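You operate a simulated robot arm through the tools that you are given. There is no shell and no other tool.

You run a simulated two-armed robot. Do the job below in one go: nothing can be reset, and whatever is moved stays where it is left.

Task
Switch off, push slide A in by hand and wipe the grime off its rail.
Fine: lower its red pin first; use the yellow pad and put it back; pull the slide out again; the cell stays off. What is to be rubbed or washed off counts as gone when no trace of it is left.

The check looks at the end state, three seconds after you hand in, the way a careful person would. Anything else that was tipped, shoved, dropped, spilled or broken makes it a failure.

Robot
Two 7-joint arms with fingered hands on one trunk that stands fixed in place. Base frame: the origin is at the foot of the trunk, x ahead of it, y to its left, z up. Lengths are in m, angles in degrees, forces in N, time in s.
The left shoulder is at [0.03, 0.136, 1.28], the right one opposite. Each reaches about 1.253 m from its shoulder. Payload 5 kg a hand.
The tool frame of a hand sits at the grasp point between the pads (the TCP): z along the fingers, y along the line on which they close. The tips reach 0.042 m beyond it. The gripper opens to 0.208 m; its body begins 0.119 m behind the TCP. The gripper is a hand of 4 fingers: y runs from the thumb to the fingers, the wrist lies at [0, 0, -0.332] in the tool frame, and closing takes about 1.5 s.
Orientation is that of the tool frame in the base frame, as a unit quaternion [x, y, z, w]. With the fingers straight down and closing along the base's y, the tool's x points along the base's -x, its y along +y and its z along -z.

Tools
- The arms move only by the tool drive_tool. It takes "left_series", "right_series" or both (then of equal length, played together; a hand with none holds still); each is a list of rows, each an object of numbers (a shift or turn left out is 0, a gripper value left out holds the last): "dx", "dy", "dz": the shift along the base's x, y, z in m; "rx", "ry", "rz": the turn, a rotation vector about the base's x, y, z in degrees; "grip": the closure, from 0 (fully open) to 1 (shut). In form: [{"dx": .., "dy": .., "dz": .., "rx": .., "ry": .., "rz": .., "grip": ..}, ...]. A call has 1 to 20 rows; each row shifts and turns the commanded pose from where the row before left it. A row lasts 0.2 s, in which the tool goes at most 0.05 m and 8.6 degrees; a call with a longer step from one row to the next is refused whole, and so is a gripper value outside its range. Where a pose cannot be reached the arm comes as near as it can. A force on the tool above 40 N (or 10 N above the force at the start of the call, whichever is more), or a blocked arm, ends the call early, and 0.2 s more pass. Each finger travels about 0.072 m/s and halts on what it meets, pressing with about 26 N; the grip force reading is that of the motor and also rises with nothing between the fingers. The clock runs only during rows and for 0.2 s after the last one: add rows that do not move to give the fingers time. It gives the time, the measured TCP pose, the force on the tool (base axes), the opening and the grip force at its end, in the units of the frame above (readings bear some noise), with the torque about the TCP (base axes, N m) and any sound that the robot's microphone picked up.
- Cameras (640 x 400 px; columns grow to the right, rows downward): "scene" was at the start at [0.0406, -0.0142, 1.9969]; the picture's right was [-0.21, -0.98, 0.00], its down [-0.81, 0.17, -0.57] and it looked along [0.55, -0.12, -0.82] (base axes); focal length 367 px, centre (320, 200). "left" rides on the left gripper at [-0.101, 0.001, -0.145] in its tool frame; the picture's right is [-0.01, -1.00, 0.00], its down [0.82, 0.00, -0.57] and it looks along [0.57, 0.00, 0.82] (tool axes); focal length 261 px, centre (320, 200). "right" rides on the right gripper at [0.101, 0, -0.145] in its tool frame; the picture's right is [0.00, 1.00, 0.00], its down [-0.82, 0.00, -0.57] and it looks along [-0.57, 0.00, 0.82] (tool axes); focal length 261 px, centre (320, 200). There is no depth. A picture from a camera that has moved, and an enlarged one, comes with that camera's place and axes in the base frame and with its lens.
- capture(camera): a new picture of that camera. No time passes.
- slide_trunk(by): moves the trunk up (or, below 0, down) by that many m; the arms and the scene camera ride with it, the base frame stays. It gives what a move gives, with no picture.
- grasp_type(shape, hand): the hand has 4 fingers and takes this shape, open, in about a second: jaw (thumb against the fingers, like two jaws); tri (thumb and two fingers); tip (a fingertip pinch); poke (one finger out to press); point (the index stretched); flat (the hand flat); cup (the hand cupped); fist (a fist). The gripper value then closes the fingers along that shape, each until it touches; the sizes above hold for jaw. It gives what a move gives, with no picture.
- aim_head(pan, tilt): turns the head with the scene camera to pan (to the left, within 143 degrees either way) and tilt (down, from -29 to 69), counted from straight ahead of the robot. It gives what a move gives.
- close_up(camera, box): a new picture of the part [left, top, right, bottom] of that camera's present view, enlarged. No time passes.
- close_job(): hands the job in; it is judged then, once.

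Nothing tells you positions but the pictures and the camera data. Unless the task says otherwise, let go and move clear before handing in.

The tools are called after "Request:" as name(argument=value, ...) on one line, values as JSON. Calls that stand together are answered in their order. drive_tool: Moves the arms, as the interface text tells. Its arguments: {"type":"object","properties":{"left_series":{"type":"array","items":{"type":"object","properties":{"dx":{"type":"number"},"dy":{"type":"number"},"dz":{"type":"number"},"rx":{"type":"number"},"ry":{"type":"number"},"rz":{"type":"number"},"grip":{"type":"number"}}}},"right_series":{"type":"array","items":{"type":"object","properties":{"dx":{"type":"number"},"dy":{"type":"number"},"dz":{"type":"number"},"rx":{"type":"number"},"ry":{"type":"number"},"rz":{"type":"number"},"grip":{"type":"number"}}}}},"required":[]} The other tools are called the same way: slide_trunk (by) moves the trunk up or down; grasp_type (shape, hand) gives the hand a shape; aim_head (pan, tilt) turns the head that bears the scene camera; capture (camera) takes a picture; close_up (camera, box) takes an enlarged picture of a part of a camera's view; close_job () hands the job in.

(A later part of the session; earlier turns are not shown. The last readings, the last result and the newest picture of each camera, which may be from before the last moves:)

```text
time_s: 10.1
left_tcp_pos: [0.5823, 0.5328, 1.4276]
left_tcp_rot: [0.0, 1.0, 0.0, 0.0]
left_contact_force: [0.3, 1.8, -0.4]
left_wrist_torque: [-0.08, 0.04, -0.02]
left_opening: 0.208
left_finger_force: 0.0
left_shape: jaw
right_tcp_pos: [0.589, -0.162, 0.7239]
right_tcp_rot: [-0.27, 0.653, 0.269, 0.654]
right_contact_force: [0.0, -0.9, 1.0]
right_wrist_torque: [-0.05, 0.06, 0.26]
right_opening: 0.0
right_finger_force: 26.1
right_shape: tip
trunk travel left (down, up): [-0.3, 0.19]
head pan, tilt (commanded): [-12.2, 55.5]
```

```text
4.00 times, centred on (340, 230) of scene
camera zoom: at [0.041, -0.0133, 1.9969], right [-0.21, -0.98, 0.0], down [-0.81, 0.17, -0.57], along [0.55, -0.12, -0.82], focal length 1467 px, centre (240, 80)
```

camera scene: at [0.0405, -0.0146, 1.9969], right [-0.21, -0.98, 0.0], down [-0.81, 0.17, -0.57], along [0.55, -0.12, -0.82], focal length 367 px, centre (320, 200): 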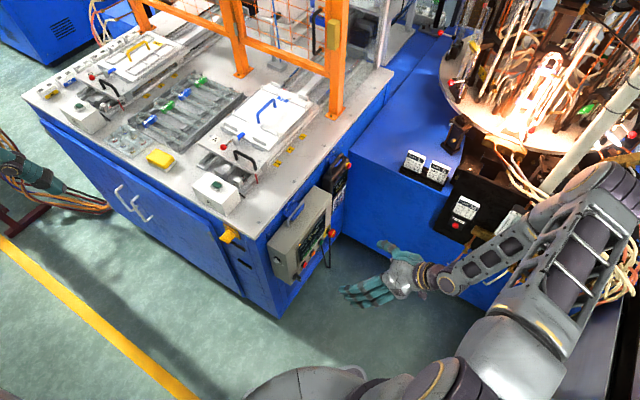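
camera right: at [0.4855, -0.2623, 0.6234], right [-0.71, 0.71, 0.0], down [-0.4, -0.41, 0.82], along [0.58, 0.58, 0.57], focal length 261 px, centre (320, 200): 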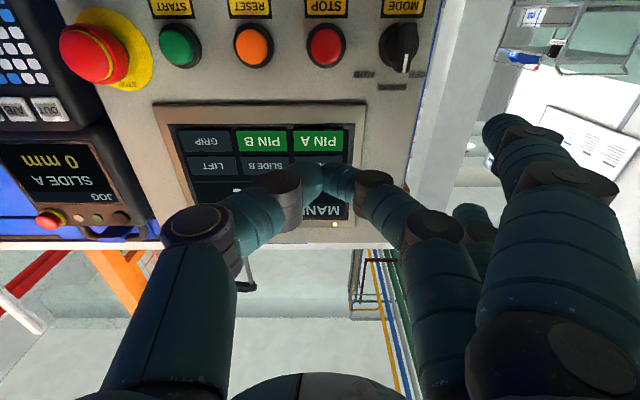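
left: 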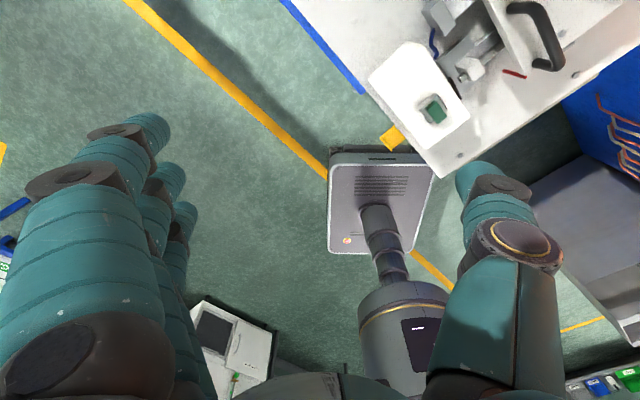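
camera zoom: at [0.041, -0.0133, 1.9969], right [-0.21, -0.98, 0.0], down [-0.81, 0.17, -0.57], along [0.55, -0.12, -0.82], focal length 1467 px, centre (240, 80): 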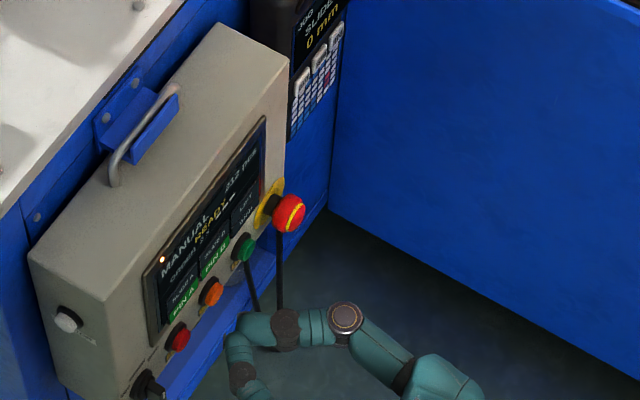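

The tool axis points straight at the centre of the PIN A tile, about 6 cm ahead of the fingertips. I'll advance 5 cm and look again.

Request:
drive_tool(right_series=[{"dx": 0.0071, "dy": 0.0071, "grip": 1}, {"dx": 0.0071, "dy": 0.0071}, {"dx": 0.0071, "dy": 0.0071}, {"dx": 0.0071, "dy": 0.0071}, {"dx": 0.0071, "dy": 0.0071}])

Request:
capture(camera="right")

Request:
close_up(camera="scene", box=[260, 200, 360, 290])

```text
time_s: 11.3
left_tcp_pos: [0.5816, 0.5322, 1.4293]
left_tcp_rot: [0.0, 1.0, 0.0, 0.0]
left_contact_force: [0.1, -0.1, -0.2]
left_wrist_torque: [-0.02, 0.03, 0.03]
left_opening: 0.2077
left_finger_force: 0.1
left_shape: jaw
right_tcp_pos: [0.624, -0.1261, 0.7227]
right_tcp_rot: [-0.271, 0.653, 0.271, 0.653]
right_contact_force: [-0.2, -0.3, 0.3]
right_wrist_torque: [-0.01, 0.0, -0.02]
right_opening: 0.0001
right_finger_force: 26.1
right_shape: tip
trunk travel left (down, up): [-0.3, 0.19]
head pan, tilt (commanded): [-12.2, 55.5]
```

```text
taken
camera right: at [0.5202, -0.2265, 0.623], right [-0.71, 0.71, 0.0], down [-0.4, -0.41, 0.82], along [0.58, 0.58, 0.57], focal length 261 px, centre (320, 200)
```

right: 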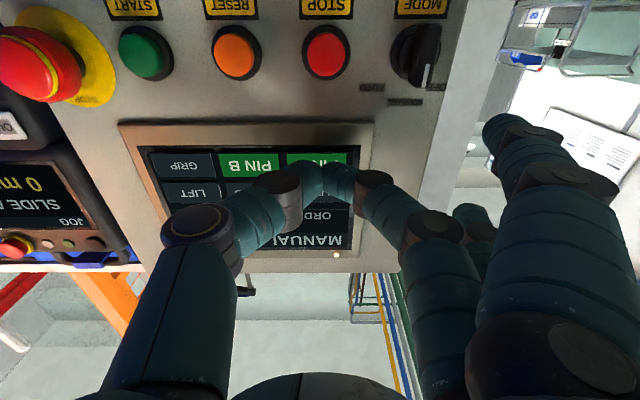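

```text
4.44 times, centred on (310, 245) of scene
camera zoom: at [0.0406, -0.0138, 1.9969], right [-0.21, -0.98, 0.0], down [-0.81, 0.17, -0.57], along [0.55, -0.12, -0.82], focal length 1630 px, centre (364, 0)
```

zoom: 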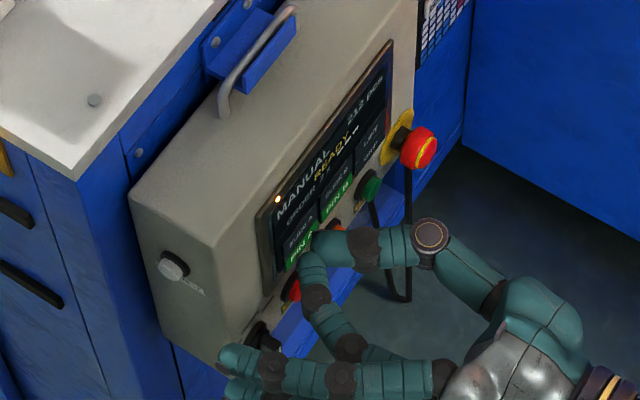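

The tips are about a centimetre from the screen, in line with PIN A. I'll advance in small steps and watch the force.

Request:
drive_tool(right_series=[{"dx": 0.0028, "dy": 0.0028, "grip": 1}, {"dx": 0.0028, "dy": 0.0028}, {"dx": 0.0018, "dy": 0.0018}])

Request:
close_up(camera="scene", box=[290, 215, 350, 260])

Request:
close_up(camera="right", box=[220, 110, 400, 220])

```text
time_s: 12.1
left_tcp_pos: [0.5808, 0.5306, 1.4313]
left_tcp_rot: [0.0, 1.0, 0.0, 0.002]
left_contact_force: [0.9, -0.2, -0.5]
left_wrist_torque: [-0.02, 0.01, 0.0]
left_opening: 0.2078
left_finger_force: 0.1
left_shape: jaw
right_tcp_pos: [0.629, -0.1199, 0.7228]
right_tcp_rot: [-0.271, 0.653, 0.27, 0.654]
right_contact_force: [-21.4, -20.7, 6.6]
right_wrist_torque: [0.19, -0.25, -0.12]
right_opening: 0.0001
right_finger_force: 26.0
right_shape: tip
trunk travel left (down, up): [-0.3, 0.19]
head pan, tilt (commanded): [-12.2, 55.5]
heard: click
```

```text
8.89 times, centred on (320, 238) of scene
camera zoom: at [0.038, -0.0158, 1.997], right [-0.21, -0.98, 0.0], down [-0.8, 0.18, -0.57], along [0.55, -0.12, -0.82], focal length 3260 px, centre (320, -133)
```

zoom: 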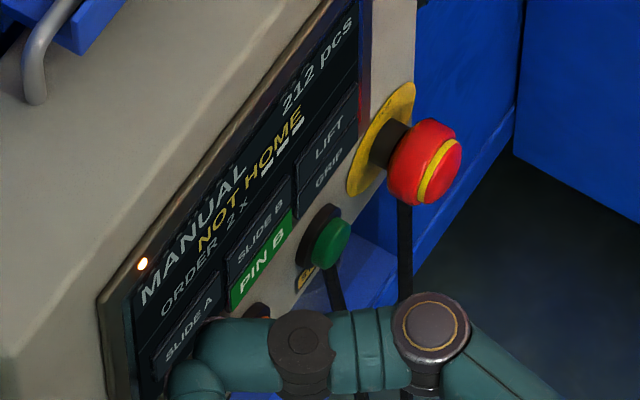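

```text
3.56 times, centred on (310, 165) of right
camera zoom: at [0.5258, -0.2209, 0.6228], right [-0.71, 0.71, 0.0], down [-0.4, -0.41, 0.82], along [0.58, 0.58, 0.57], focal length 927 px, centre (356, 324)
```

zoom: 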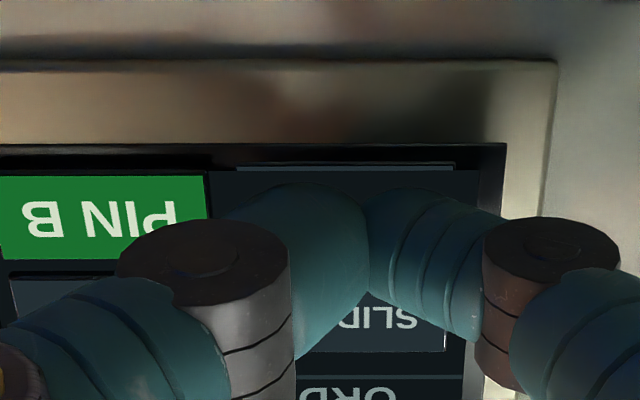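

A click: PIN A is now unlit and the status reads "NOT HOME". I'll back straight off and check the pin behind the slide.

Request:
drive_tool(right_series=[{"dx": -0.01, "dy": -0.01, "grip": 1}, {"dx": -0.02, "dy": -0.02}, {"dx": -0.025, "dy": -0.025}, {"dx": -0.025, "dy": -0.025}, {"dx": -0.02, "dy": -0.02}])

Request:
close_up(camera="scene", box=[255, 70, 335, 120])

Request:
capture(camera="right")

Request:
capture(camera="scene")

```text
time_s: 13.3
left_tcp_pos: [0.5794, 0.5328, 1.4291]
left_tcp_rot: [-0.001, 1.0, 0.0, 0.0]
left_contact_force: [-0.6, -0.5, 0.9]
left_wrist_torque: [0.04, -0.03, 0.0]
left_opening: 0.2079
left_finger_force: 0.1
left_shape: jaw
right_tcp_pos: [0.5293, -0.2168, 0.7247]
right_tcp_rot: [-0.271, 0.654, 0.271, 0.653]
right_contact_force: [-0.1, 0.2, 0.0]
right_wrist_torque: [0.01, 0.04, -0.02]
right_opening: 0.0
right_finger_force: 26.2
right_shape: tip
trunk travel left (down, up): [-0.3, 0.19]
head pan, tilt (commanded): [-12.2, 55.5]
```

```text
8.00 times, centred on (295, 95) of scene
camera zoom: at [0.04, -0.0146, 1.9969], right [-0.21, -0.98, 0.0], down [-0.81, 0.17, -0.57], along [0.55, -0.12, -0.82], focal length 2934 px, centre (520, 1040)
```

zoom: 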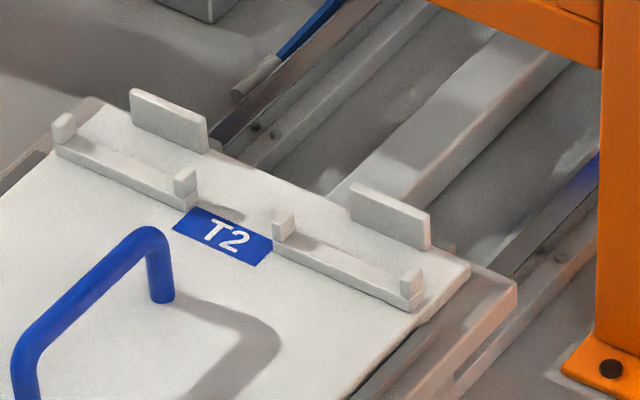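

```text
taken
camera right: at [0.4271, -0.319, 0.6231], right [-0.71, 0.71, 0.0], down [-0.4, -0.41, 0.82], along [0.58, 0.58, 0.57], focal length 261 px, centre (320, 200)
```

right: 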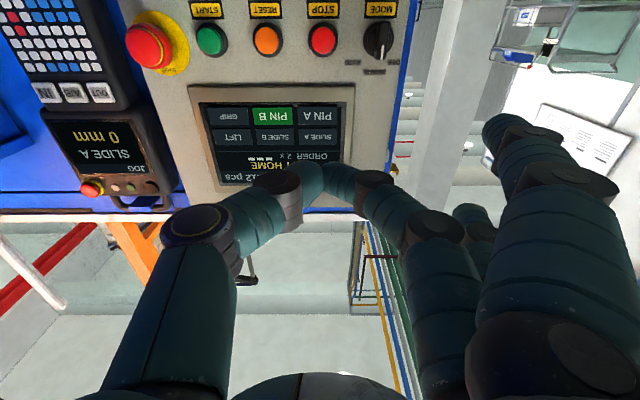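

```text
taken
camera scene: at [0.04, -0.0146, 1.9969], right [-0.21, -0.98, 0.0], down [-0.81, 0.17, -0.57], along [0.55, -0.12, -0.82], focal length 367 px, centre (320, 200)
```

scene: 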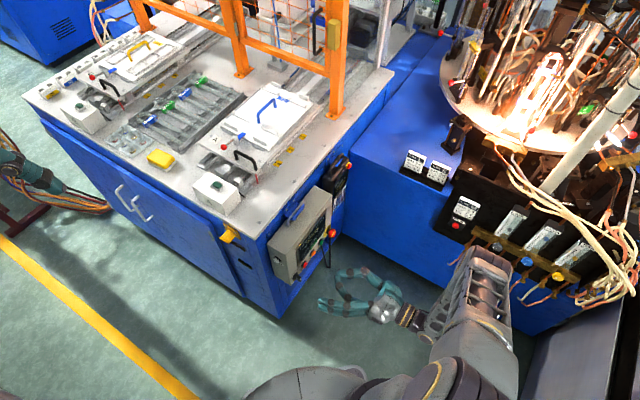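

The red pin is down now. Next the MODE knob has to go from MANUAL to OFF; I'll zoom in on it to get its exact position.

Request:
close_up(camera="right", box=[330, 0, 426, 80])

Request:
close_up(camera="scene", box=[280, 250, 328, 290])

```text
5.00 times, centred on (378, 40) of right
camera zoom: at [0.4271, -0.319, 0.6231], right [-0.71, 0.71, 0.0], down [-0.4, -0.41, 0.82], along [0.58, 0.58, 0.57], focal length 1303 px, centre (30, 1000)
```

zoom: 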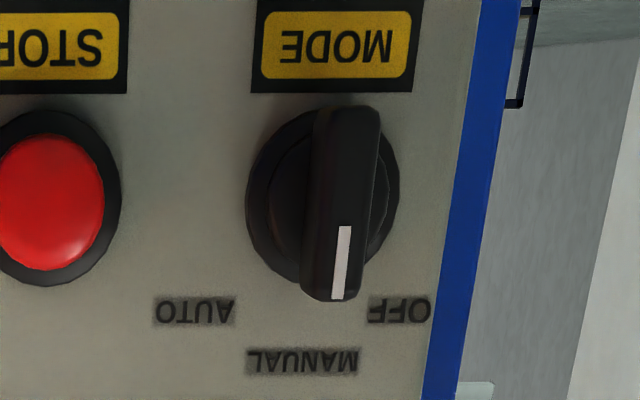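

```text
10.00 times, centred on (304, 270) of scene
camera zoom: at [0.04, -0.0146, 1.9969], right [-0.21, -0.98, 0.0], down [-0.81, 0.17, -0.57], along [0.55, -0.12, -0.82], focal length 3668 px, centre (480, -500)
```

zoom: 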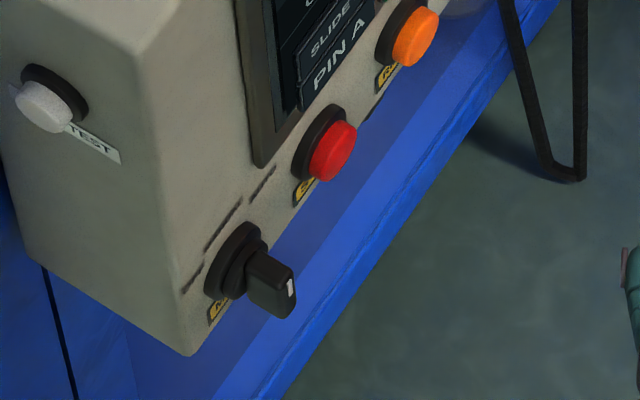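

The knob axis is at about k = 0.4645 along the panel, height 0.643, with its bar upright. I'll shift across in front of it, open the pinch slightly and check alignment before going in.

Request:
drive_tool(right_series=[{"dx": -0.009, "dy": 0.009, "dz": -0.0163, "grip": 0.82}, {"dx": -0.009, "dy": 0.009, "dz": -0.0163}, {"dx": -0.009, "dy": 0.009, "dz": -0.0163}, {"dx": -0.009, "dy": 0.009, "dz": -0.0163}, {"dx": -0.0086, "dy": 0.0086, "dz": -0.0165}, {"dx": 0.02, "dy": 0.02}, {"dx": 0.02, "dy": 0.02}, {}])

Request:
capture(camera="right")

Request:
close_up(camera="scene", box=[260, 220, 360, 300])

```text
time_s: 15.1
left_tcp_pos: [0.5812, 0.5329, 1.4291]
left_tcp_rot: [0.0, 1.0, 0.0, -0.001]
left_contact_force: [-0.6, 0.5, -0.7]
left_wrist_torque: [-0.02, 0.02, 0.0]
left_opening: 0.2078
left_finger_force: 0.0
left_shape: jaw
right_tcp_pos: [0.5044, -0.1531, 0.6405]
right_tcp_rot: [-0.271, 0.654, 0.27, 0.653]
right_contact_force: [1.1, 0.1, 0.3]
right_wrist_torque: [0.0, 0.0, 0.02]
right_opening: 0.0369
right_finger_force: 0.1
right_shape: tip
right hand out of reach, approached as far as the arm can: row 7
trunk travel left (down, up): [-0.3, 0.19]
head pan, tilt (commanded): [-12.2, 55.5]
```

```text
taken
camera right: at [0.4019, -0.2544, 0.5406], right [-0.71, 0.71, 0.0], down [-0.4, -0.41, 0.82], along [0.58, 0.58, 0.57], focal length 261 px, centre (320, 200)
```

right: 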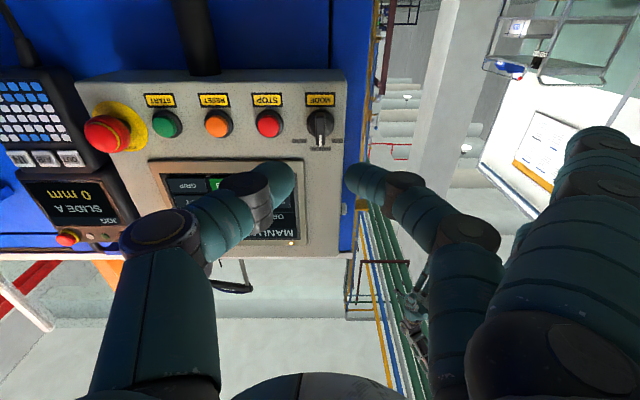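

```text
5.00 times, centred on (310, 260) of scene
camera zoom: at [0.0401, -0.0142, 1.9969], right [-0.21, -0.98, 0.0], down [-0.81, 0.17, -0.57], along [0.55, -0.12, -0.82], focal length 1834 px, centre (370, -100)
```

zoom: 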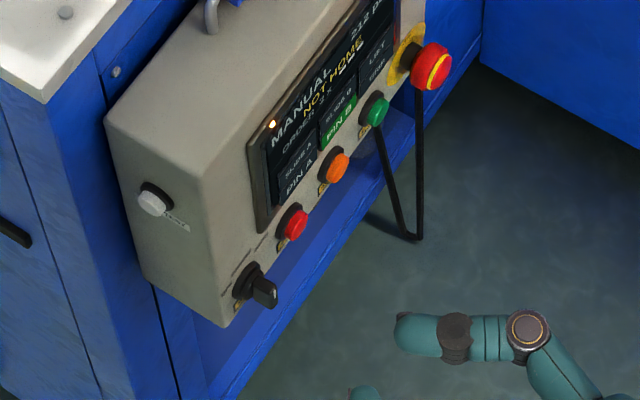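

The arm reports the knob pose is out of its reach with the trunk this high. I'll back off and up a little, then lower the trunk 0.2 m so the right arm can come in level.

Request:
drive_tool(right_series=[{"dx": -0.02, "dy": -0.02, "dz": 0.03}, {"dx": -0.02, "dy": -0.02, "dz": 0.03}, {"dx": -0.02, "dy": -0.02, "dz": 0.03}, {"dz": 0.04}, {"dz": 0.04}])

Request:
slide_trunk(by=-0.2)

Request:
capture(camera="right")

Request:
capture(camera="scene")

```text
time_s: 16.3
left_tcp_pos: [0.5807, 0.5316, 1.4292]
left_tcp_rot: [0.0, 1.0, 0.0, -0.001]
left_contact_force: [-0.1, -1.0, -0.2]
left_wrist_torque: [0.0, -0.03, 0.0]
left_opening: 0.208
left_finger_force: 0.0
left_shape: jaw
right_tcp_pos: [0.443, -0.2136, 0.8119]
right_tcp_rot: [-0.27, 0.653, 0.271, 0.653]
right_contact_force: [-0.6, 1.1, 0.1]
right_wrist_torque: [0.01, -0.02, -0.08]
right_opening: 0.0373
right_finger_force: 0.0
right_shape: tip
trunk travel left (down, up): [-0.3, 0.19]
head pan, tilt (commanded): [-12.2, 55.5]
```

```text
time_s: 18.5
left_tcp_pos: [0.5808, 0.5334, 1.229]
left_tcp_rot: [0.001, 1.0, 0.0, 0.0]
left_contact_force: [0.7, -0.7, 0.2]
left_wrist_torque: [-0.02, -0.02, -0.03]
left_opening: 0.2079
left_finger_force: 0.0
left_shape: jaw
right_tcp_pos: [0.4443, -0.2133, 0.6131]
right_tcp_rot: [-0.271, 0.653, 0.271, 0.653]
right_contact_force: [-1.1, 0.3, -0.2]
right_wrist_torque: [-0.01, 0.01, -0.01]
right_opening: 0.0371
right_finger_force: 0.0
right_shape: tip
trunk travel left (down, up): [-0.1, 0.39]
head pan, tilt (commanded): [-12.2, 55.5]
```

```text
taken
camera right: at [0.3411, -0.3143, 0.5122], right [-0.71, 0.71, 0.0], down [-0.4, -0.41, 0.82], along [0.58, 0.58, 0.57], focal length 261 px, centre (320, 200)
```

right: 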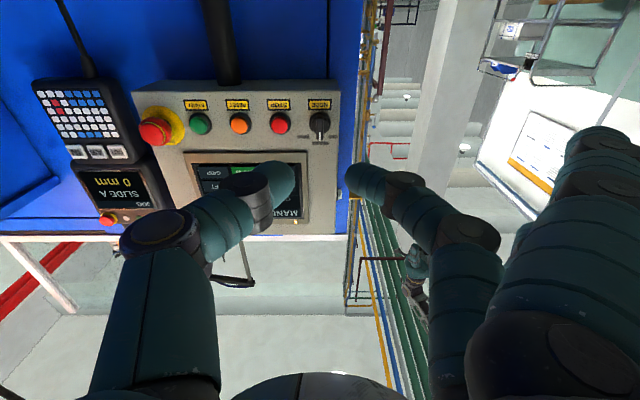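

```text
taken
camera scene: at [0.0401, -0.0141, 1.7971], right [-0.21, -0.98, 0.0], down [-0.81, 0.17, -0.57], along [0.55, -0.12, -0.82], focal length 367 px, centre (320, 200)
```

scene: 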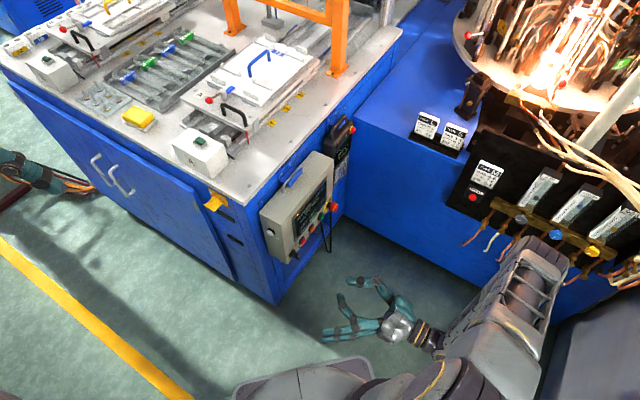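

Now moving forward again toward the knob at level height, stopping short to check alignment.

Request:
drive_tool(right_series=[{"dx": 0.026, "dy": 0.026, "dz": 0.0075}, {"dx": 0.026, "dy": 0.026, "dz": 0.0075}, {"dx": 0.026, "dy": 0.026, "dz": 0.0075}, {"dx": 0.026, "dy": 0.026, "dz": 0.0075}])

Request:
capture(camera="right")

Request:
close_up(camera="scene", box=[260, 220, 360, 282])

```text
time_s: 19.5
left_tcp_pos: [0.5815, 0.5323, 1.2283]
left_tcp_rot: [0.0, 1.0, 0.0, 0.001]
left_contact_force: [0.2, -0.6, 0.4]
left_wrist_torque: [-0.07, 0.03, 0.03]
left_opening: 0.2078
left_finger_force: 0.1
left_shape: jaw
right_tcp_pos: [0.5487, -0.1094, 0.643]
right_tcp_rot: [-0.271, 0.654, 0.27, 0.653]
right_contact_force: [-0.3, 0.1, -0.5]
right_wrist_torque: [0.04, -0.03, -0.03]
right_opening: 0.0374
right_finger_force: 0.0
right_shape: tip
trunk travel left (down, up): [-0.1, 0.39]
head pan, tilt (commanded): [-12.2, 55.5]
```

```text
taken
camera right: at [0.4454, -0.2104, 0.5428], right [-0.71, 0.71, 0.0], down [-0.4, -0.41, 0.82], along [0.58, 0.58, 0.57], focal length 261 px, centre (320, 200)
```

right: 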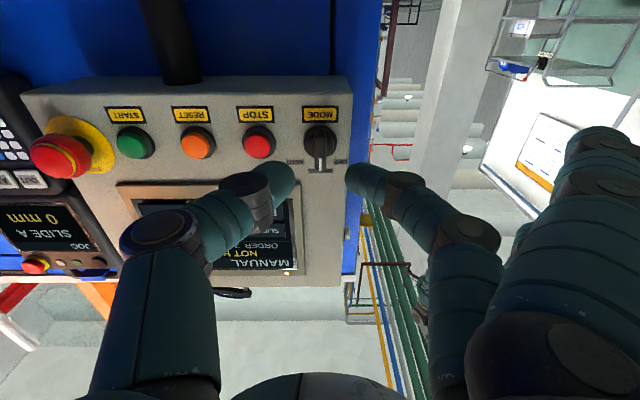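

```text
6.40 times, centred on (310, 251) of scene
camera zoom: at [0.0408, -0.0135, 1.7969], right [-0.21, -0.98, 0.0], down [-0.81, 0.17, -0.57], along [0.55, -0.12, -0.82], focal length 2348 px, centre (384, -126)
```

zoom: 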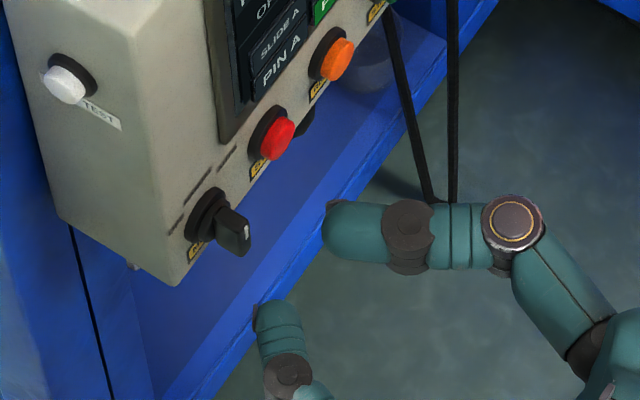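

The knob bar is centred between thumb and index. Advancing so the fingertips straddle the bar just clear of the panel.

Request:
drive_tool(right_series=[{"dx": 0.007, "dy": 0.007}, {"dx": 0.007, "dy": 0.007}, {"dx": 0.007, "dy": 0.007}, {"dx": 0.005, "dy": 0.005}])

Request:
capture(camera="right")

Request:
close_up(camera="scene", box=[260, 220, 340, 270])

```text
time_s: 20.5
left_tcp_pos: [0.5809, 0.5337, 1.2294]
left_tcp_rot: [0.001, 1.0, 0.001, 0.0]
left_contact_force: [-0.6, 0.3, -0.4]
left_wrist_torque: [0.0, -0.05, -0.01]
left_opening: 0.2078
left_finger_force: 0.1
left_shape: jaw
right_tcp_pos: [0.5726, -0.084, 0.6417]
right_tcp_rot: [-0.271, 0.653, 0.271, 0.653]
right_contact_force: [-0.1, -0.3, 0.0]
right_wrist_torque: [0.0, -0.04, 0.03]
right_opening: 0.037
right_finger_force: 0.0
right_shape: tip
trunk travel left (down, up): [-0.1, 0.39]
head pan, tilt (commanded): [-12.2, 55.5]
```

```text
taken
camera right: at [0.4701, -0.1846, 0.5417], right [-0.71, 0.71, 0.0], down [-0.4, -0.41, 0.82], along [0.58, 0.58, 0.57], focal length 261 px, centre (320, 200)
```

right: 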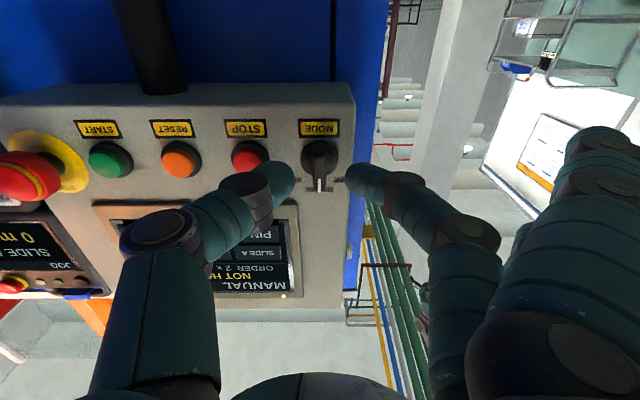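

```text
8.00 times, centred on (300, 245) of scene
camera zoom: at [0.0403, -0.0141, 1.7969], right [-0.21, -0.98, 0.0], down [-0.81, 0.17, -0.57], along [0.55, -0.12, -0.82], focal length 2934 px, centre (480, -160)
```

zoom: 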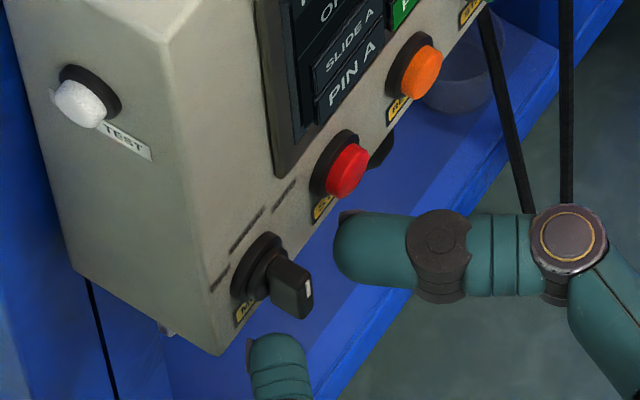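

The fingertips are level with the bar's end. I'll narrow the pinch a bit to keep the thumb away from STOP, then go 15 mm deeper and close on the bar.

Request:
drive_tool(right_series=[{"grip": 0.875}, {"grip": 0.875}, {"dx": 0.0035, "dy": 0.0035}, {"dx": 0.0035, "dy": 0.0035}, {"dx": 0.0035, "dy": 0.0035}])

Request:
close_up(camera="right", box=[220, 90, 400, 220])

Request:
close_up(camera="scene", box=[260, 220, 340, 270])

```text
time_s: 21.7
left_tcp_pos: [0.5817, 0.5333, 1.2294]
left_tcp_rot: [0.0, 1.0, 0.0, -0.001]
left_contact_force: [0.2, 0.4, -0.7]
left_wrist_torque: [-0.01, 0.04, 0.03]
left_opening: 0.208
left_finger_force: 0.1
left_shape: jaw
right_tcp_pos: [0.5838, -0.0711, 0.6429]
right_tcp_rot: [-0.27, 0.653, 0.27, 0.653]
right_contact_force: [0.6, -0.6, -0.2]
right_wrist_torque: [0.01, -0.01, -0.05]
right_opening: 0.0265
right_finger_force: 0.1
right_shape: tip
trunk travel left (down, up): [-0.1, 0.39]
head pan, tilt (commanded): [-12.2, 55.5]
```

```text
3.08 times, centred on (310, 155) of right
camera zoom: at [0.481, -0.1735, 0.5426], right [-0.71, 0.71, 0.0], down [-0.4, -0.41, 0.82], along [0.58, 0.58, 0.57], focal length 802 px, centre (351, 338)
```

zoom: 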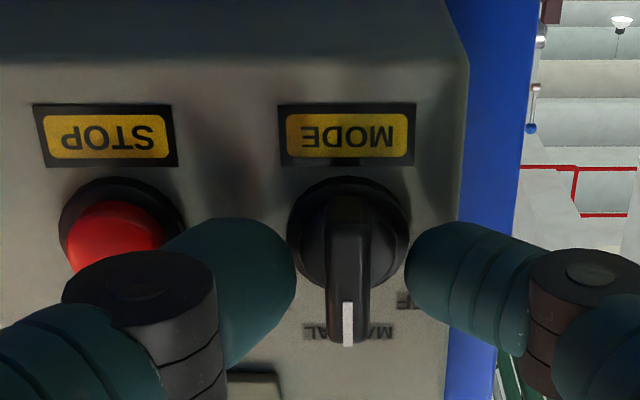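

```text
8.00 times, centred on (300, 245) of scene
camera zoom: at [0.0404, -0.0139, 1.7969], right [-0.21, -0.98, 0.0], down [-0.81, 0.17, -0.57], along [0.55, -0.12, -0.82], focal length 2934 px, centre (480, -160)
```

zoom: 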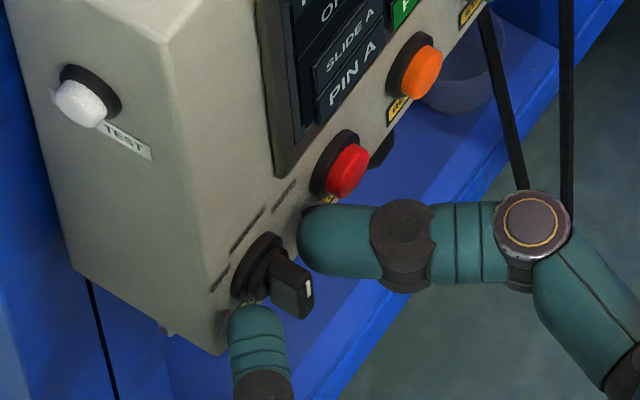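

The bar stands neatly between thumb and index. Closing on it, then turning counter-clockwise (toward OFF) about the knob axis by 45°.

Request:
drive_tool(right_series=[{"grip": 1}, {"grip": 1}, {"grip": 1}, {"grip": 1}])

Request:
close_up(camera="scene", box=[260, 220, 340, 270])

Request:
close_up(camera="right", box=[220, 90, 400, 220])

```text
time_s: 22.7
left_tcp_pos: [0.5813, 0.5337, 1.2294]
left_tcp_rot: [0.001, 1.0, -0.001, 0.0]
left_contact_force: [0.1, -0.3, -0.3]
left_wrist_torque: [0.0, 0.04, -0.01]
left_opening: 0.2075
left_finger_force: 0.0
left_shape: jaw
right_tcp_pos: [0.5829, -0.0733, 0.6431]
right_tcp_rot: [-0.271, 0.653, 0.272, 0.653]
right_contact_force: [-7.3, -1.5, 0.4]
right_wrist_torque: [-0.01, 0.03, 0.6]
right_opening: 0.0098
right_finger_force: 26.0
right_shape: tip
trunk travel left (down, up): [-0.1, 0.39]
head pan, tilt (commanded): [-12.2, 55.5]
```

```text
8.00 times, centred on (300, 245) of scene
camera zoom: at [0.0398, -0.0142, 1.7969], right [-0.21, -0.98, 0.0], down [-0.81, 0.17, -0.57], along [0.55, -0.12, -0.82], focal length 2934 px, centre (480, -160)
```

zoom: 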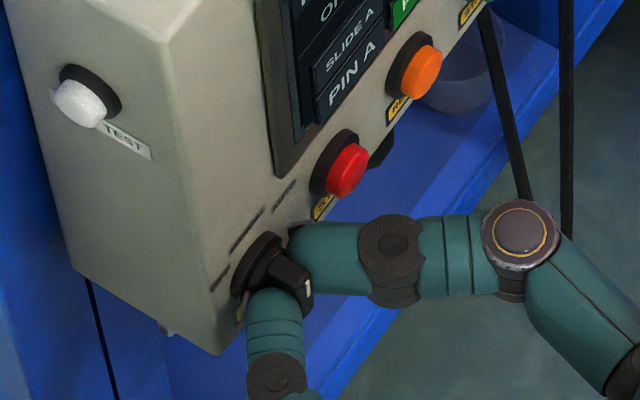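

```text
3.08 times, centred on (310, 155) of right
camera zoom: at [0.4803, -0.1736, 0.5425], right [-0.71, 0.71, 0.0], down [-0.4, -0.41, 0.82], along [0.58, 0.58, 0.57], focal length 802 px, centre (351, 338)
```

zoom: 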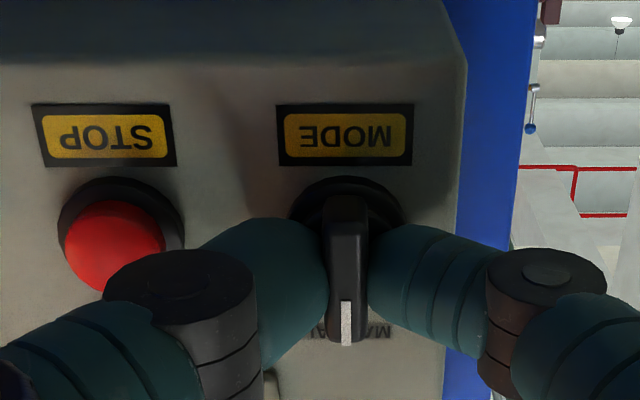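

Firm hold. Turning now.

Request:
drive_tool(right_series=[{"rx": -5.3, "ry": -5.3, "grip": 1}, {"rx": -5.3, "ry": -5.3}, {"rx": -5.3, "ry": -5.3}, {"rx": -5.3, "ry": -5.3}, {"rx": -5.3, "ry": -5.3}, {"rx": -5.3, "ry": -5.3}])

Request:
close_up(camera="scene", box=[260, 200, 356, 260])

Request:
capture(camera="right")

```text
time_s: 24.1
left_tcp_pos: [0.5809, 0.5341, 1.23]
left_tcp_rot: [0.0, 1.0, 0.0, 0.0]
left_contact_force: [0.1, 0.4, -0.6]
left_wrist_torque: [0.0, 0.03, -0.01]
left_opening: 0.2081
left_finger_force: 0.1
left_shape: jaw
right_tcp_pos: [0.583, -0.073, 0.6419]
right_tcp_rot: [-0.501, 0.499, -0.001, 0.707]
right_contact_force: [-19.9, -3.8, -0.5]
right_wrist_torque: [-0.22, 0.33, 0.8]
right_opening: 0.01
right_finger_force: 26.4
right_shape: tip
trunk travel left (down, up): [-0.1, 0.39]
head pan, tilt (commanded): [-12.2, 55.5]
```

```text
6.67 times, centred on (308, 230) of scene
camera zoom: at [0.0392, -0.0143, 1.7969], right [-0.21, -0.98, 0.0], down [-0.81, 0.17, -0.57], along [0.55, -0.12, -0.82], focal length 2445 px, centre (400, 0)
```

zoom: 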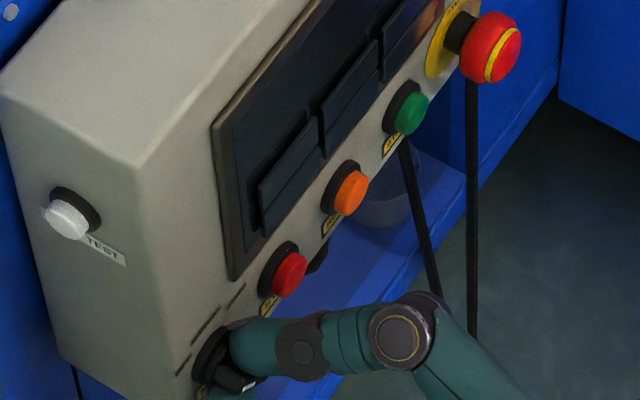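

```text
taken
camera right: at [0.5311, -0.2241, 0.5709], right [-0.5, 0.5, -0.7], down [-0.81, 0.0, 0.58], along [0.29, 0.87, 0.4], focal length 261 px, centre (320, 200)
```

right: 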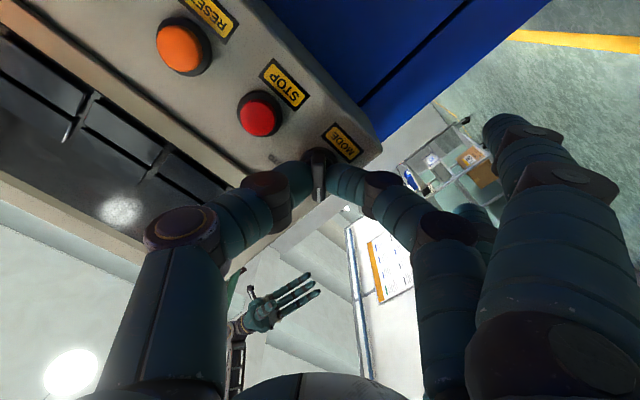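

The panel display went dark – the cell is off. Opening the pinch slightly and backing straight out.

Request:
drive_tool(right_series=[{"grip": 0.85}, {"grip": 0.85}, {"grip": 0.85}, {"dx": -0.01, "dy": -0.01}, {"dx": -0.015, "dy": -0.015}, {"dx": -0.02, "dy": -0.02}, {"dx": -0.03, "dy": -0.03}, {"dx": -0.03, "dy": -0.03}])

Request:
close_up(camera="scene", box=[260, 180, 388, 260])

Request:
capture(camera="right")

Request:
close_up(camera="scene", box=[170, 30, 330, 130])

```text
time_s: 25.9
left_tcp_pos: [0.5795, 0.5334, 1.2296]
left_tcp_rot: [-0.001, 1.0, 0.0, 0.0]
left_contact_force: [-1.1, -0.4, 0.0]
left_wrist_torque: [-0.03, -0.12, 0.01]
left_opening: 0.2079
left_finger_force: 0.1
left_shape: jaw
right_tcp_pos: [0.479, -0.1799, 0.6445]
right_tcp_rot: [-0.501, 0.499, 0.001, 0.707]
right_contact_force: [1.0, -0.1, 0.3]
right_wrist_torque: [0.01, 0.03, 0.03]
right_opening: 0.0311
right_finger_force: 0.1
right_shape: tip
trunk travel left (down, up): [-0.1, 0.39]
head pan, tilt (commanded): [-12.2, 55.5]
```

```text
5.00 times, centred on (324, 220) of scene
camera zoom: at [0.0395, -0.0147, 1.797], right [-0.21, -0.98, 0.0], down [-0.81, 0.17, -0.57], along [0.55, -0.12, -0.82], focal length 1834 px, centre (300, 100)
```

zoom: 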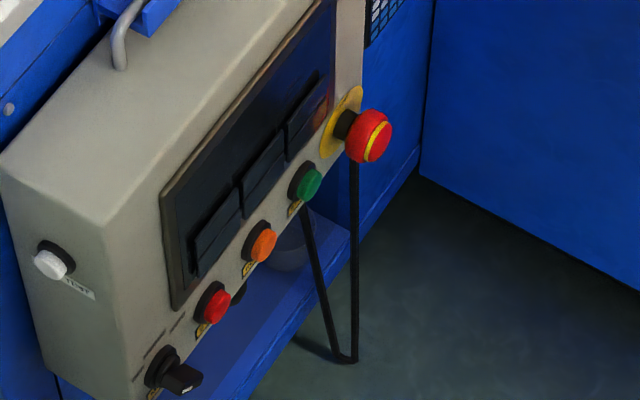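

```text
taken
camera right: at [0.4264, -0.3308, 0.5734], right [-0.5, 0.5, -0.7], down [-0.81, 0.0, 0.58], along [0.29, 0.86, 0.41], focal length 261 px, centre (320, 200)
```

right: 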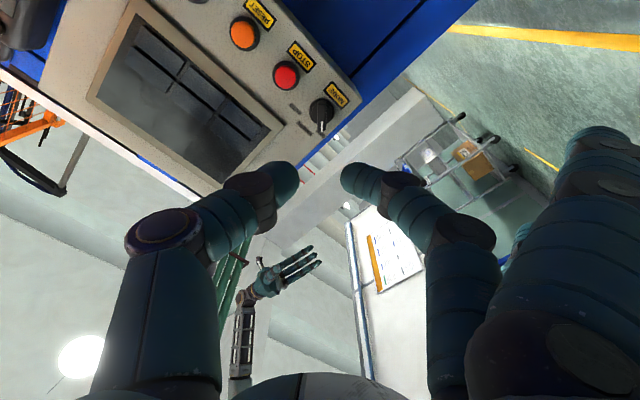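

```text
4.00 times, centred on (250, 80) of scene
camera zoom: at [0.0395, -0.0147, 1.797], right [-0.21, -0.98, 0.0], down [-0.81, 0.17, -0.57], along [0.55, -0.12, -0.82], focal length 1467 px, centre (600, 680)
```

zoom: 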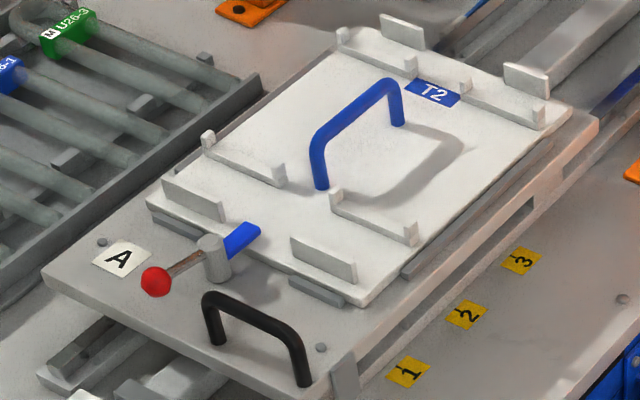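

The knob is at OFF and the cell is dark. Now I'll park the right hand away from the panel, raise the trunk back up, and study slide A, its rail and the pad.

Request:
drive_tool(right_series=[{"dx": -0.02, "dy": -0.035}, {"dx": -0.02, "dy": -0.035}, {"dx": -0.02, "dy": -0.035}])

Request:
slide_trunk(by=0.2)

Request:
capture(camera="scene")

Request:
close_up(camera="scene", box=[120, 130, 200, 180])

Request:
close_up(camera="scene", box=[180, 145, 260, 195])

Request:
capture(camera="left")

```text
time_s: 26.7
left_tcp_pos: [0.5805, 0.5322, 1.2302]
left_tcp_rot: [0.001, 1.0, 0.0, 0.0]
left_contact_force: [-1.0, -1.0, 0.2]
left_wrist_torque: [0.02, -0.15, 0.0]
left_opening: 0.2078
left_finger_force: 0.1
left_shape: jaw
right_tcp_pos: [0.4166, -0.2844, 0.6424]
right_tcp_rot: [-0.5, 0.499, 0.0, 0.708]
right_contact_force: [1.2, 0.3, -0.1]
right_wrist_torque: [-0.03, 0.01, 0.02]
right_opening: 0.0311
right_finger_force: 0.0
right_shape: tip
trunk travel left (down, up): [-0.1, 0.39]
head pan, tilt (commanded): [-12.2, 55.5]
```

```text
time_s: 28.8
left_tcp_pos: [0.5812, 0.5333, 1.429]
left_tcp_rot: [0.0, 1.0, 0.0, 0.0]
left_contact_force: [0.1, -0.2, -0.2]
left_wrist_torque: [0.0, -0.01, -0.02]
left_opening: 0.2079
left_finger_force: 0.0
left_shape: jaw
right_tcp_pos: [0.4164, -0.2821, 0.8419]
right_tcp_rot: [-0.501, 0.5, 0.001, 0.707]
right_contact_force: [-0.4, 0.1, -0.3]
right_wrist_torque: [0.02, -0.02, 0.01]
right_opening: 0.0312
right_finger_force: 0.1
right_shape: tip
trunk travel left (down, up): [-0.3, 0.19]
head pan, tilt (commanded): [-12.2, 55.5]
```

```text
taken
camera scene: at [0.0405, -0.0142, 1.9967], right [-0.21, -0.98, 0.0], down [-0.81, 0.17, -0.57], along [0.55, -0.12, -0.82], focal length 367 px, centre (320, 200)
```

scene: 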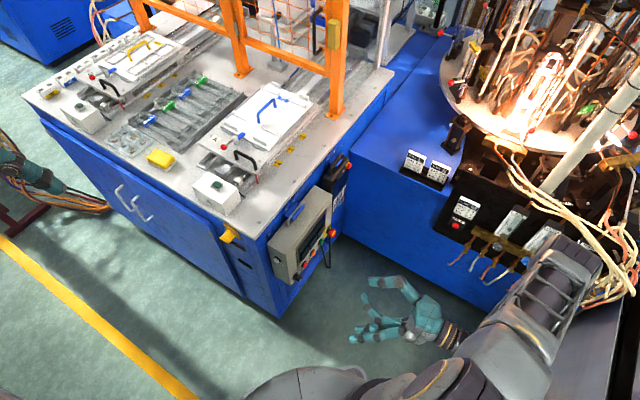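

```text
8.00 times, centred on (160, 155) of scene
camera zoom: at [0.0405, -0.0142, 1.9967], right [-0.21, -0.98, 0.0], down [-0.81, 0.17, -0.57], along [0.55, -0.12, -0.82], focal length 2934 px, centre (1600, 560)
```

zoom: 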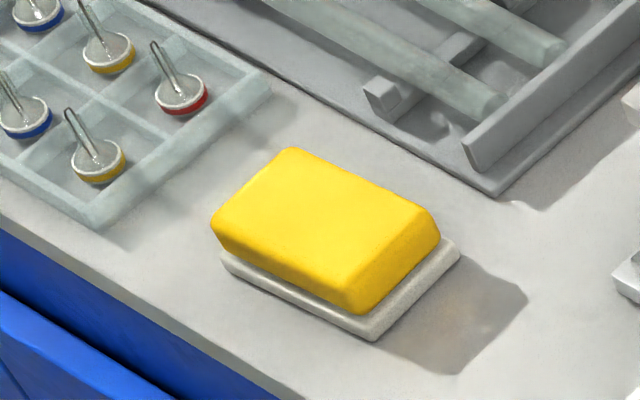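

```text
8.00 times, centred on (220, 170) of scene
camera zoom: at [0.0405, -0.0142, 1.9967], right [-0.21, -0.98, 0.0], down [-0.81, 0.17, -0.57], along [0.55, -0.12, -0.82], focal length 2934 px, centre (1120, 440)
```

zoom: 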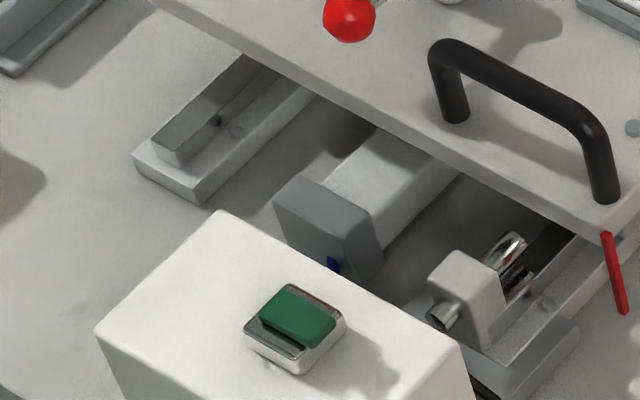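

```text
taken
camera left: at [0.682, 0.5335, 1.5738], right [0.01, -1.0, 0.0], down [-0.82, 0.0, 0.57], along [-0.57, 0.0, -0.82], focal length 261 px, centre (320, 200)
```

left: 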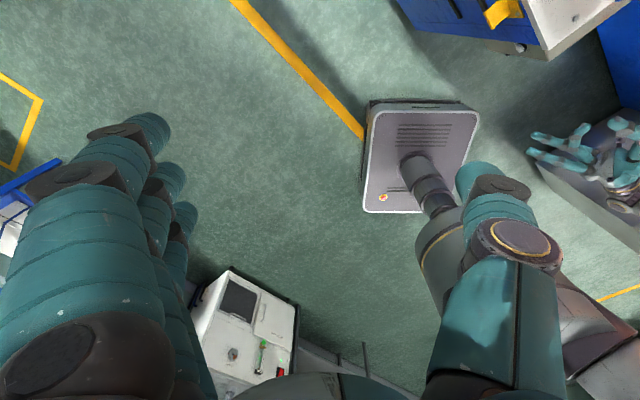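

The pad sits on its tray at about (1.00, 0.36); slide A's black handle bar is at about (0.88, 0.06, 1.07), and "in" is the direction (0.707, −0.707). I'll bring the left hand, turned 45° and tilted 40° toward "in", above the handle with a narrow jaw opening.

Request:
drive_tool(left_series=[{"dx": 0.0192, "dy": -0.0337, "dz": -0.0201, "rz": 7.5, "grip": 0.66}, {"dx": 0.0192, "dy": -0.0337, "dz": -0.0201, "rz": 7.5}, {"dx": 0.0192, "dy": -0.0337, "dz": -0.0201, "rz": 7.5}, {"dx": 0.0192, "dy": -0.0337, "dz": -0.0201, "rz": 7.5}, {"dx": 0.0192, "dy": -0.0337, "dz": -0.0201, "rz": 7.5}, {"dx": 0.0192, "dy": -0.0337, "dz": -0.0201, "rz": 7.5}, {"dx": 0.0192, "dy": -0.0337, "dz": -0.0201, "rx": -4.71, "ry": -4.71}, {"dx": 0.0192, "dy": -0.0337, "dz": -0.0201, "rx": -4.71, "ry": -4.71}, {"dx": 0.0192, "dy": -0.0337, "dz": -0.0201, "rx": -4.71, "ry": -4.71}, {"dx": 0.0192, "dy": -0.0337, "dz": -0.0201, "rx": -4.71, "ry": -4.71}, {"dx": 0.0192, "dy": -0.0337, "dz": -0.0201, "rx": -4.71, "ry": -4.71}, {"dx": 0.0192, "dy": -0.0337, "dz": -0.0201, "rx": -4.71, "ry": -4.71}])

Request:
capture(camera="left")

Request:
capture(camera="scene")

```text
time_s: 31.4
left_tcp_pos: [0.816, 0.1323, 1.1871]
left_tcp_rot: [-0.361, 0.867, -0.316, 0.132]
left_contact_force: [1.8, 1.8, 1.1]
left_wrist_torque: [-0.09, 0.15, -0.2]
left_opening: 0.0712
left_finger_force: 0.1
left_shape: jaw
right_tcp_pos: [0.4173, -0.2823, 0.8426]
right_tcp_rot: [-0.501, 0.5, 0.001, 0.707]
right_contact_force: [0.9, 0.0, -1.1]
right_wrist_torque: [-0.01, 0.01, 0.01]
right_opening: 0.0307
right_finger_force: 0.1
right_shape: tip
trunk travel left (down, up): [-0.3, 0.19]
head pan, tilt (commanded): [-12.2, 55.5]
```

```text
taken
camera left: at [0.8211, 0.2701, 1.2984], right [0.55, -0.54, 0.64], down [-0.84, -0.33, 0.44], along [-0.03, -0.78, -0.63], focal length 261 px, centre (320, 200)
```

left: 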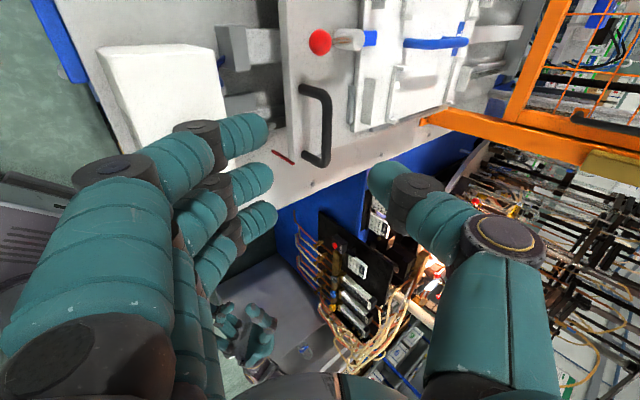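

```text
taken
camera scene: at [0.0424, -0.0123, 1.9968], right [-0.21, -0.98, 0.0], down [-0.81, 0.17, -0.57], along [0.55, -0.12, -0.82], focal length 367 px, centre (320, 200)
```

scene: 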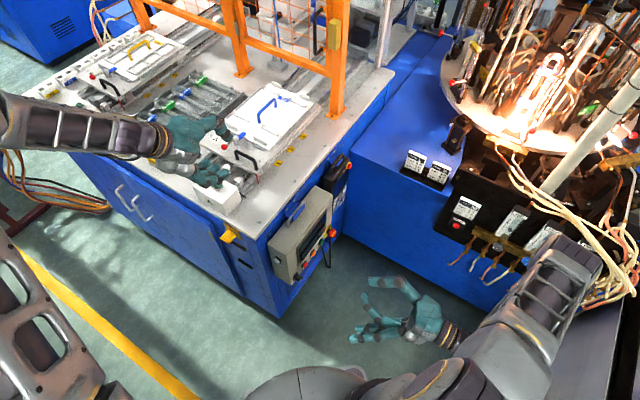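

The handle is right below the jaw; I refine its bar to about (0.884, 0.060, 1.076). I'll narrow the jaw a bit more (to stay clear of box A's button) and descend most of the way along the hand's axis.

Request:
drive_tool(left_series=[{"grip": 0.76}, {"dx": 0.0125, "dy": -0.0117, "dz": -0.018}, {"dx": 0.0125, "dy": -0.0117, "dz": -0.018}, {"dx": 0.0125, "dy": -0.0117, "dz": -0.018}])

Request:
capture(camera="left")

Request:
close_up(camera="scene", box=[180, 120, 308, 200])

```text
time_s: 32.4
left_tcp_pos: [0.8532, 0.0936, 1.1322]
left_tcp_rot: [-0.36, 0.868, -0.315, 0.131]
left_contact_force: [0.0, -0.4, 0.1]
left_wrist_torque: [-0.06, 0.11, -0.09]
left_opening: 0.0503
left_finger_force: 0.0
left_shape: jaw
right_tcp_pos: [0.4182, -0.2823, 0.8413]
right_tcp_rot: [-0.5, 0.5, 0.001, 0.707]
right_contact_force: [0.8, 0.0, 0.0]
right_wrist_torque: [0.02, -0.03, 0.05]
right_opening: 0.0311
right_finger_force: 0.1
right_shape: tip
trunk travel left (down, up): [-0.3, 0.19]
head pan, tilt (commanded): [-12.2, 55.5]
```

```text
taken
camera left: at [0.8577, 0.2314, 1.2434], right [0.55, -0.54, 0.64], down [-0.84, -0.32, 0.44], along [-0.03, -0.78, -0.63], focal length 261 px, centre (320, 200)
```

left: 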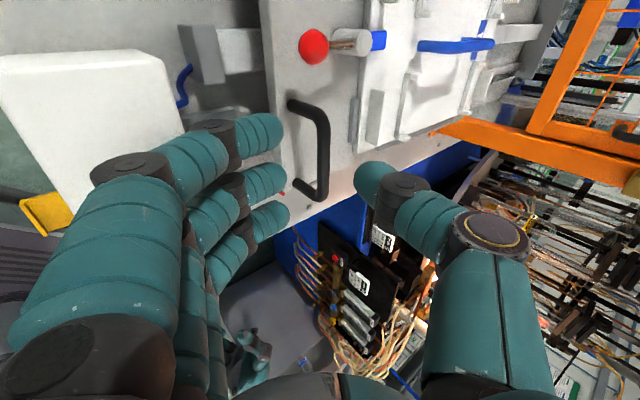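

```text
5.00 times, centred on (244, 160) of scene
camera zoom: at [0.0425, -0.0146, 1.9968], right [-0.21, -0.98, 0.0], down [-0.81, 0.17, -0.57], along [0.55, -0.12, -0.82], focal length 1834 px, centre (700, 400)
```

zoom: 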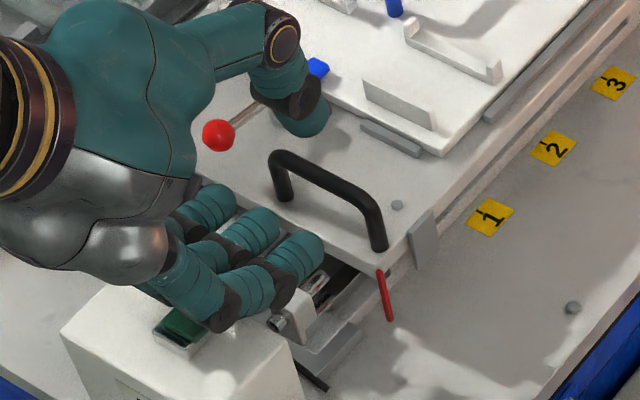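

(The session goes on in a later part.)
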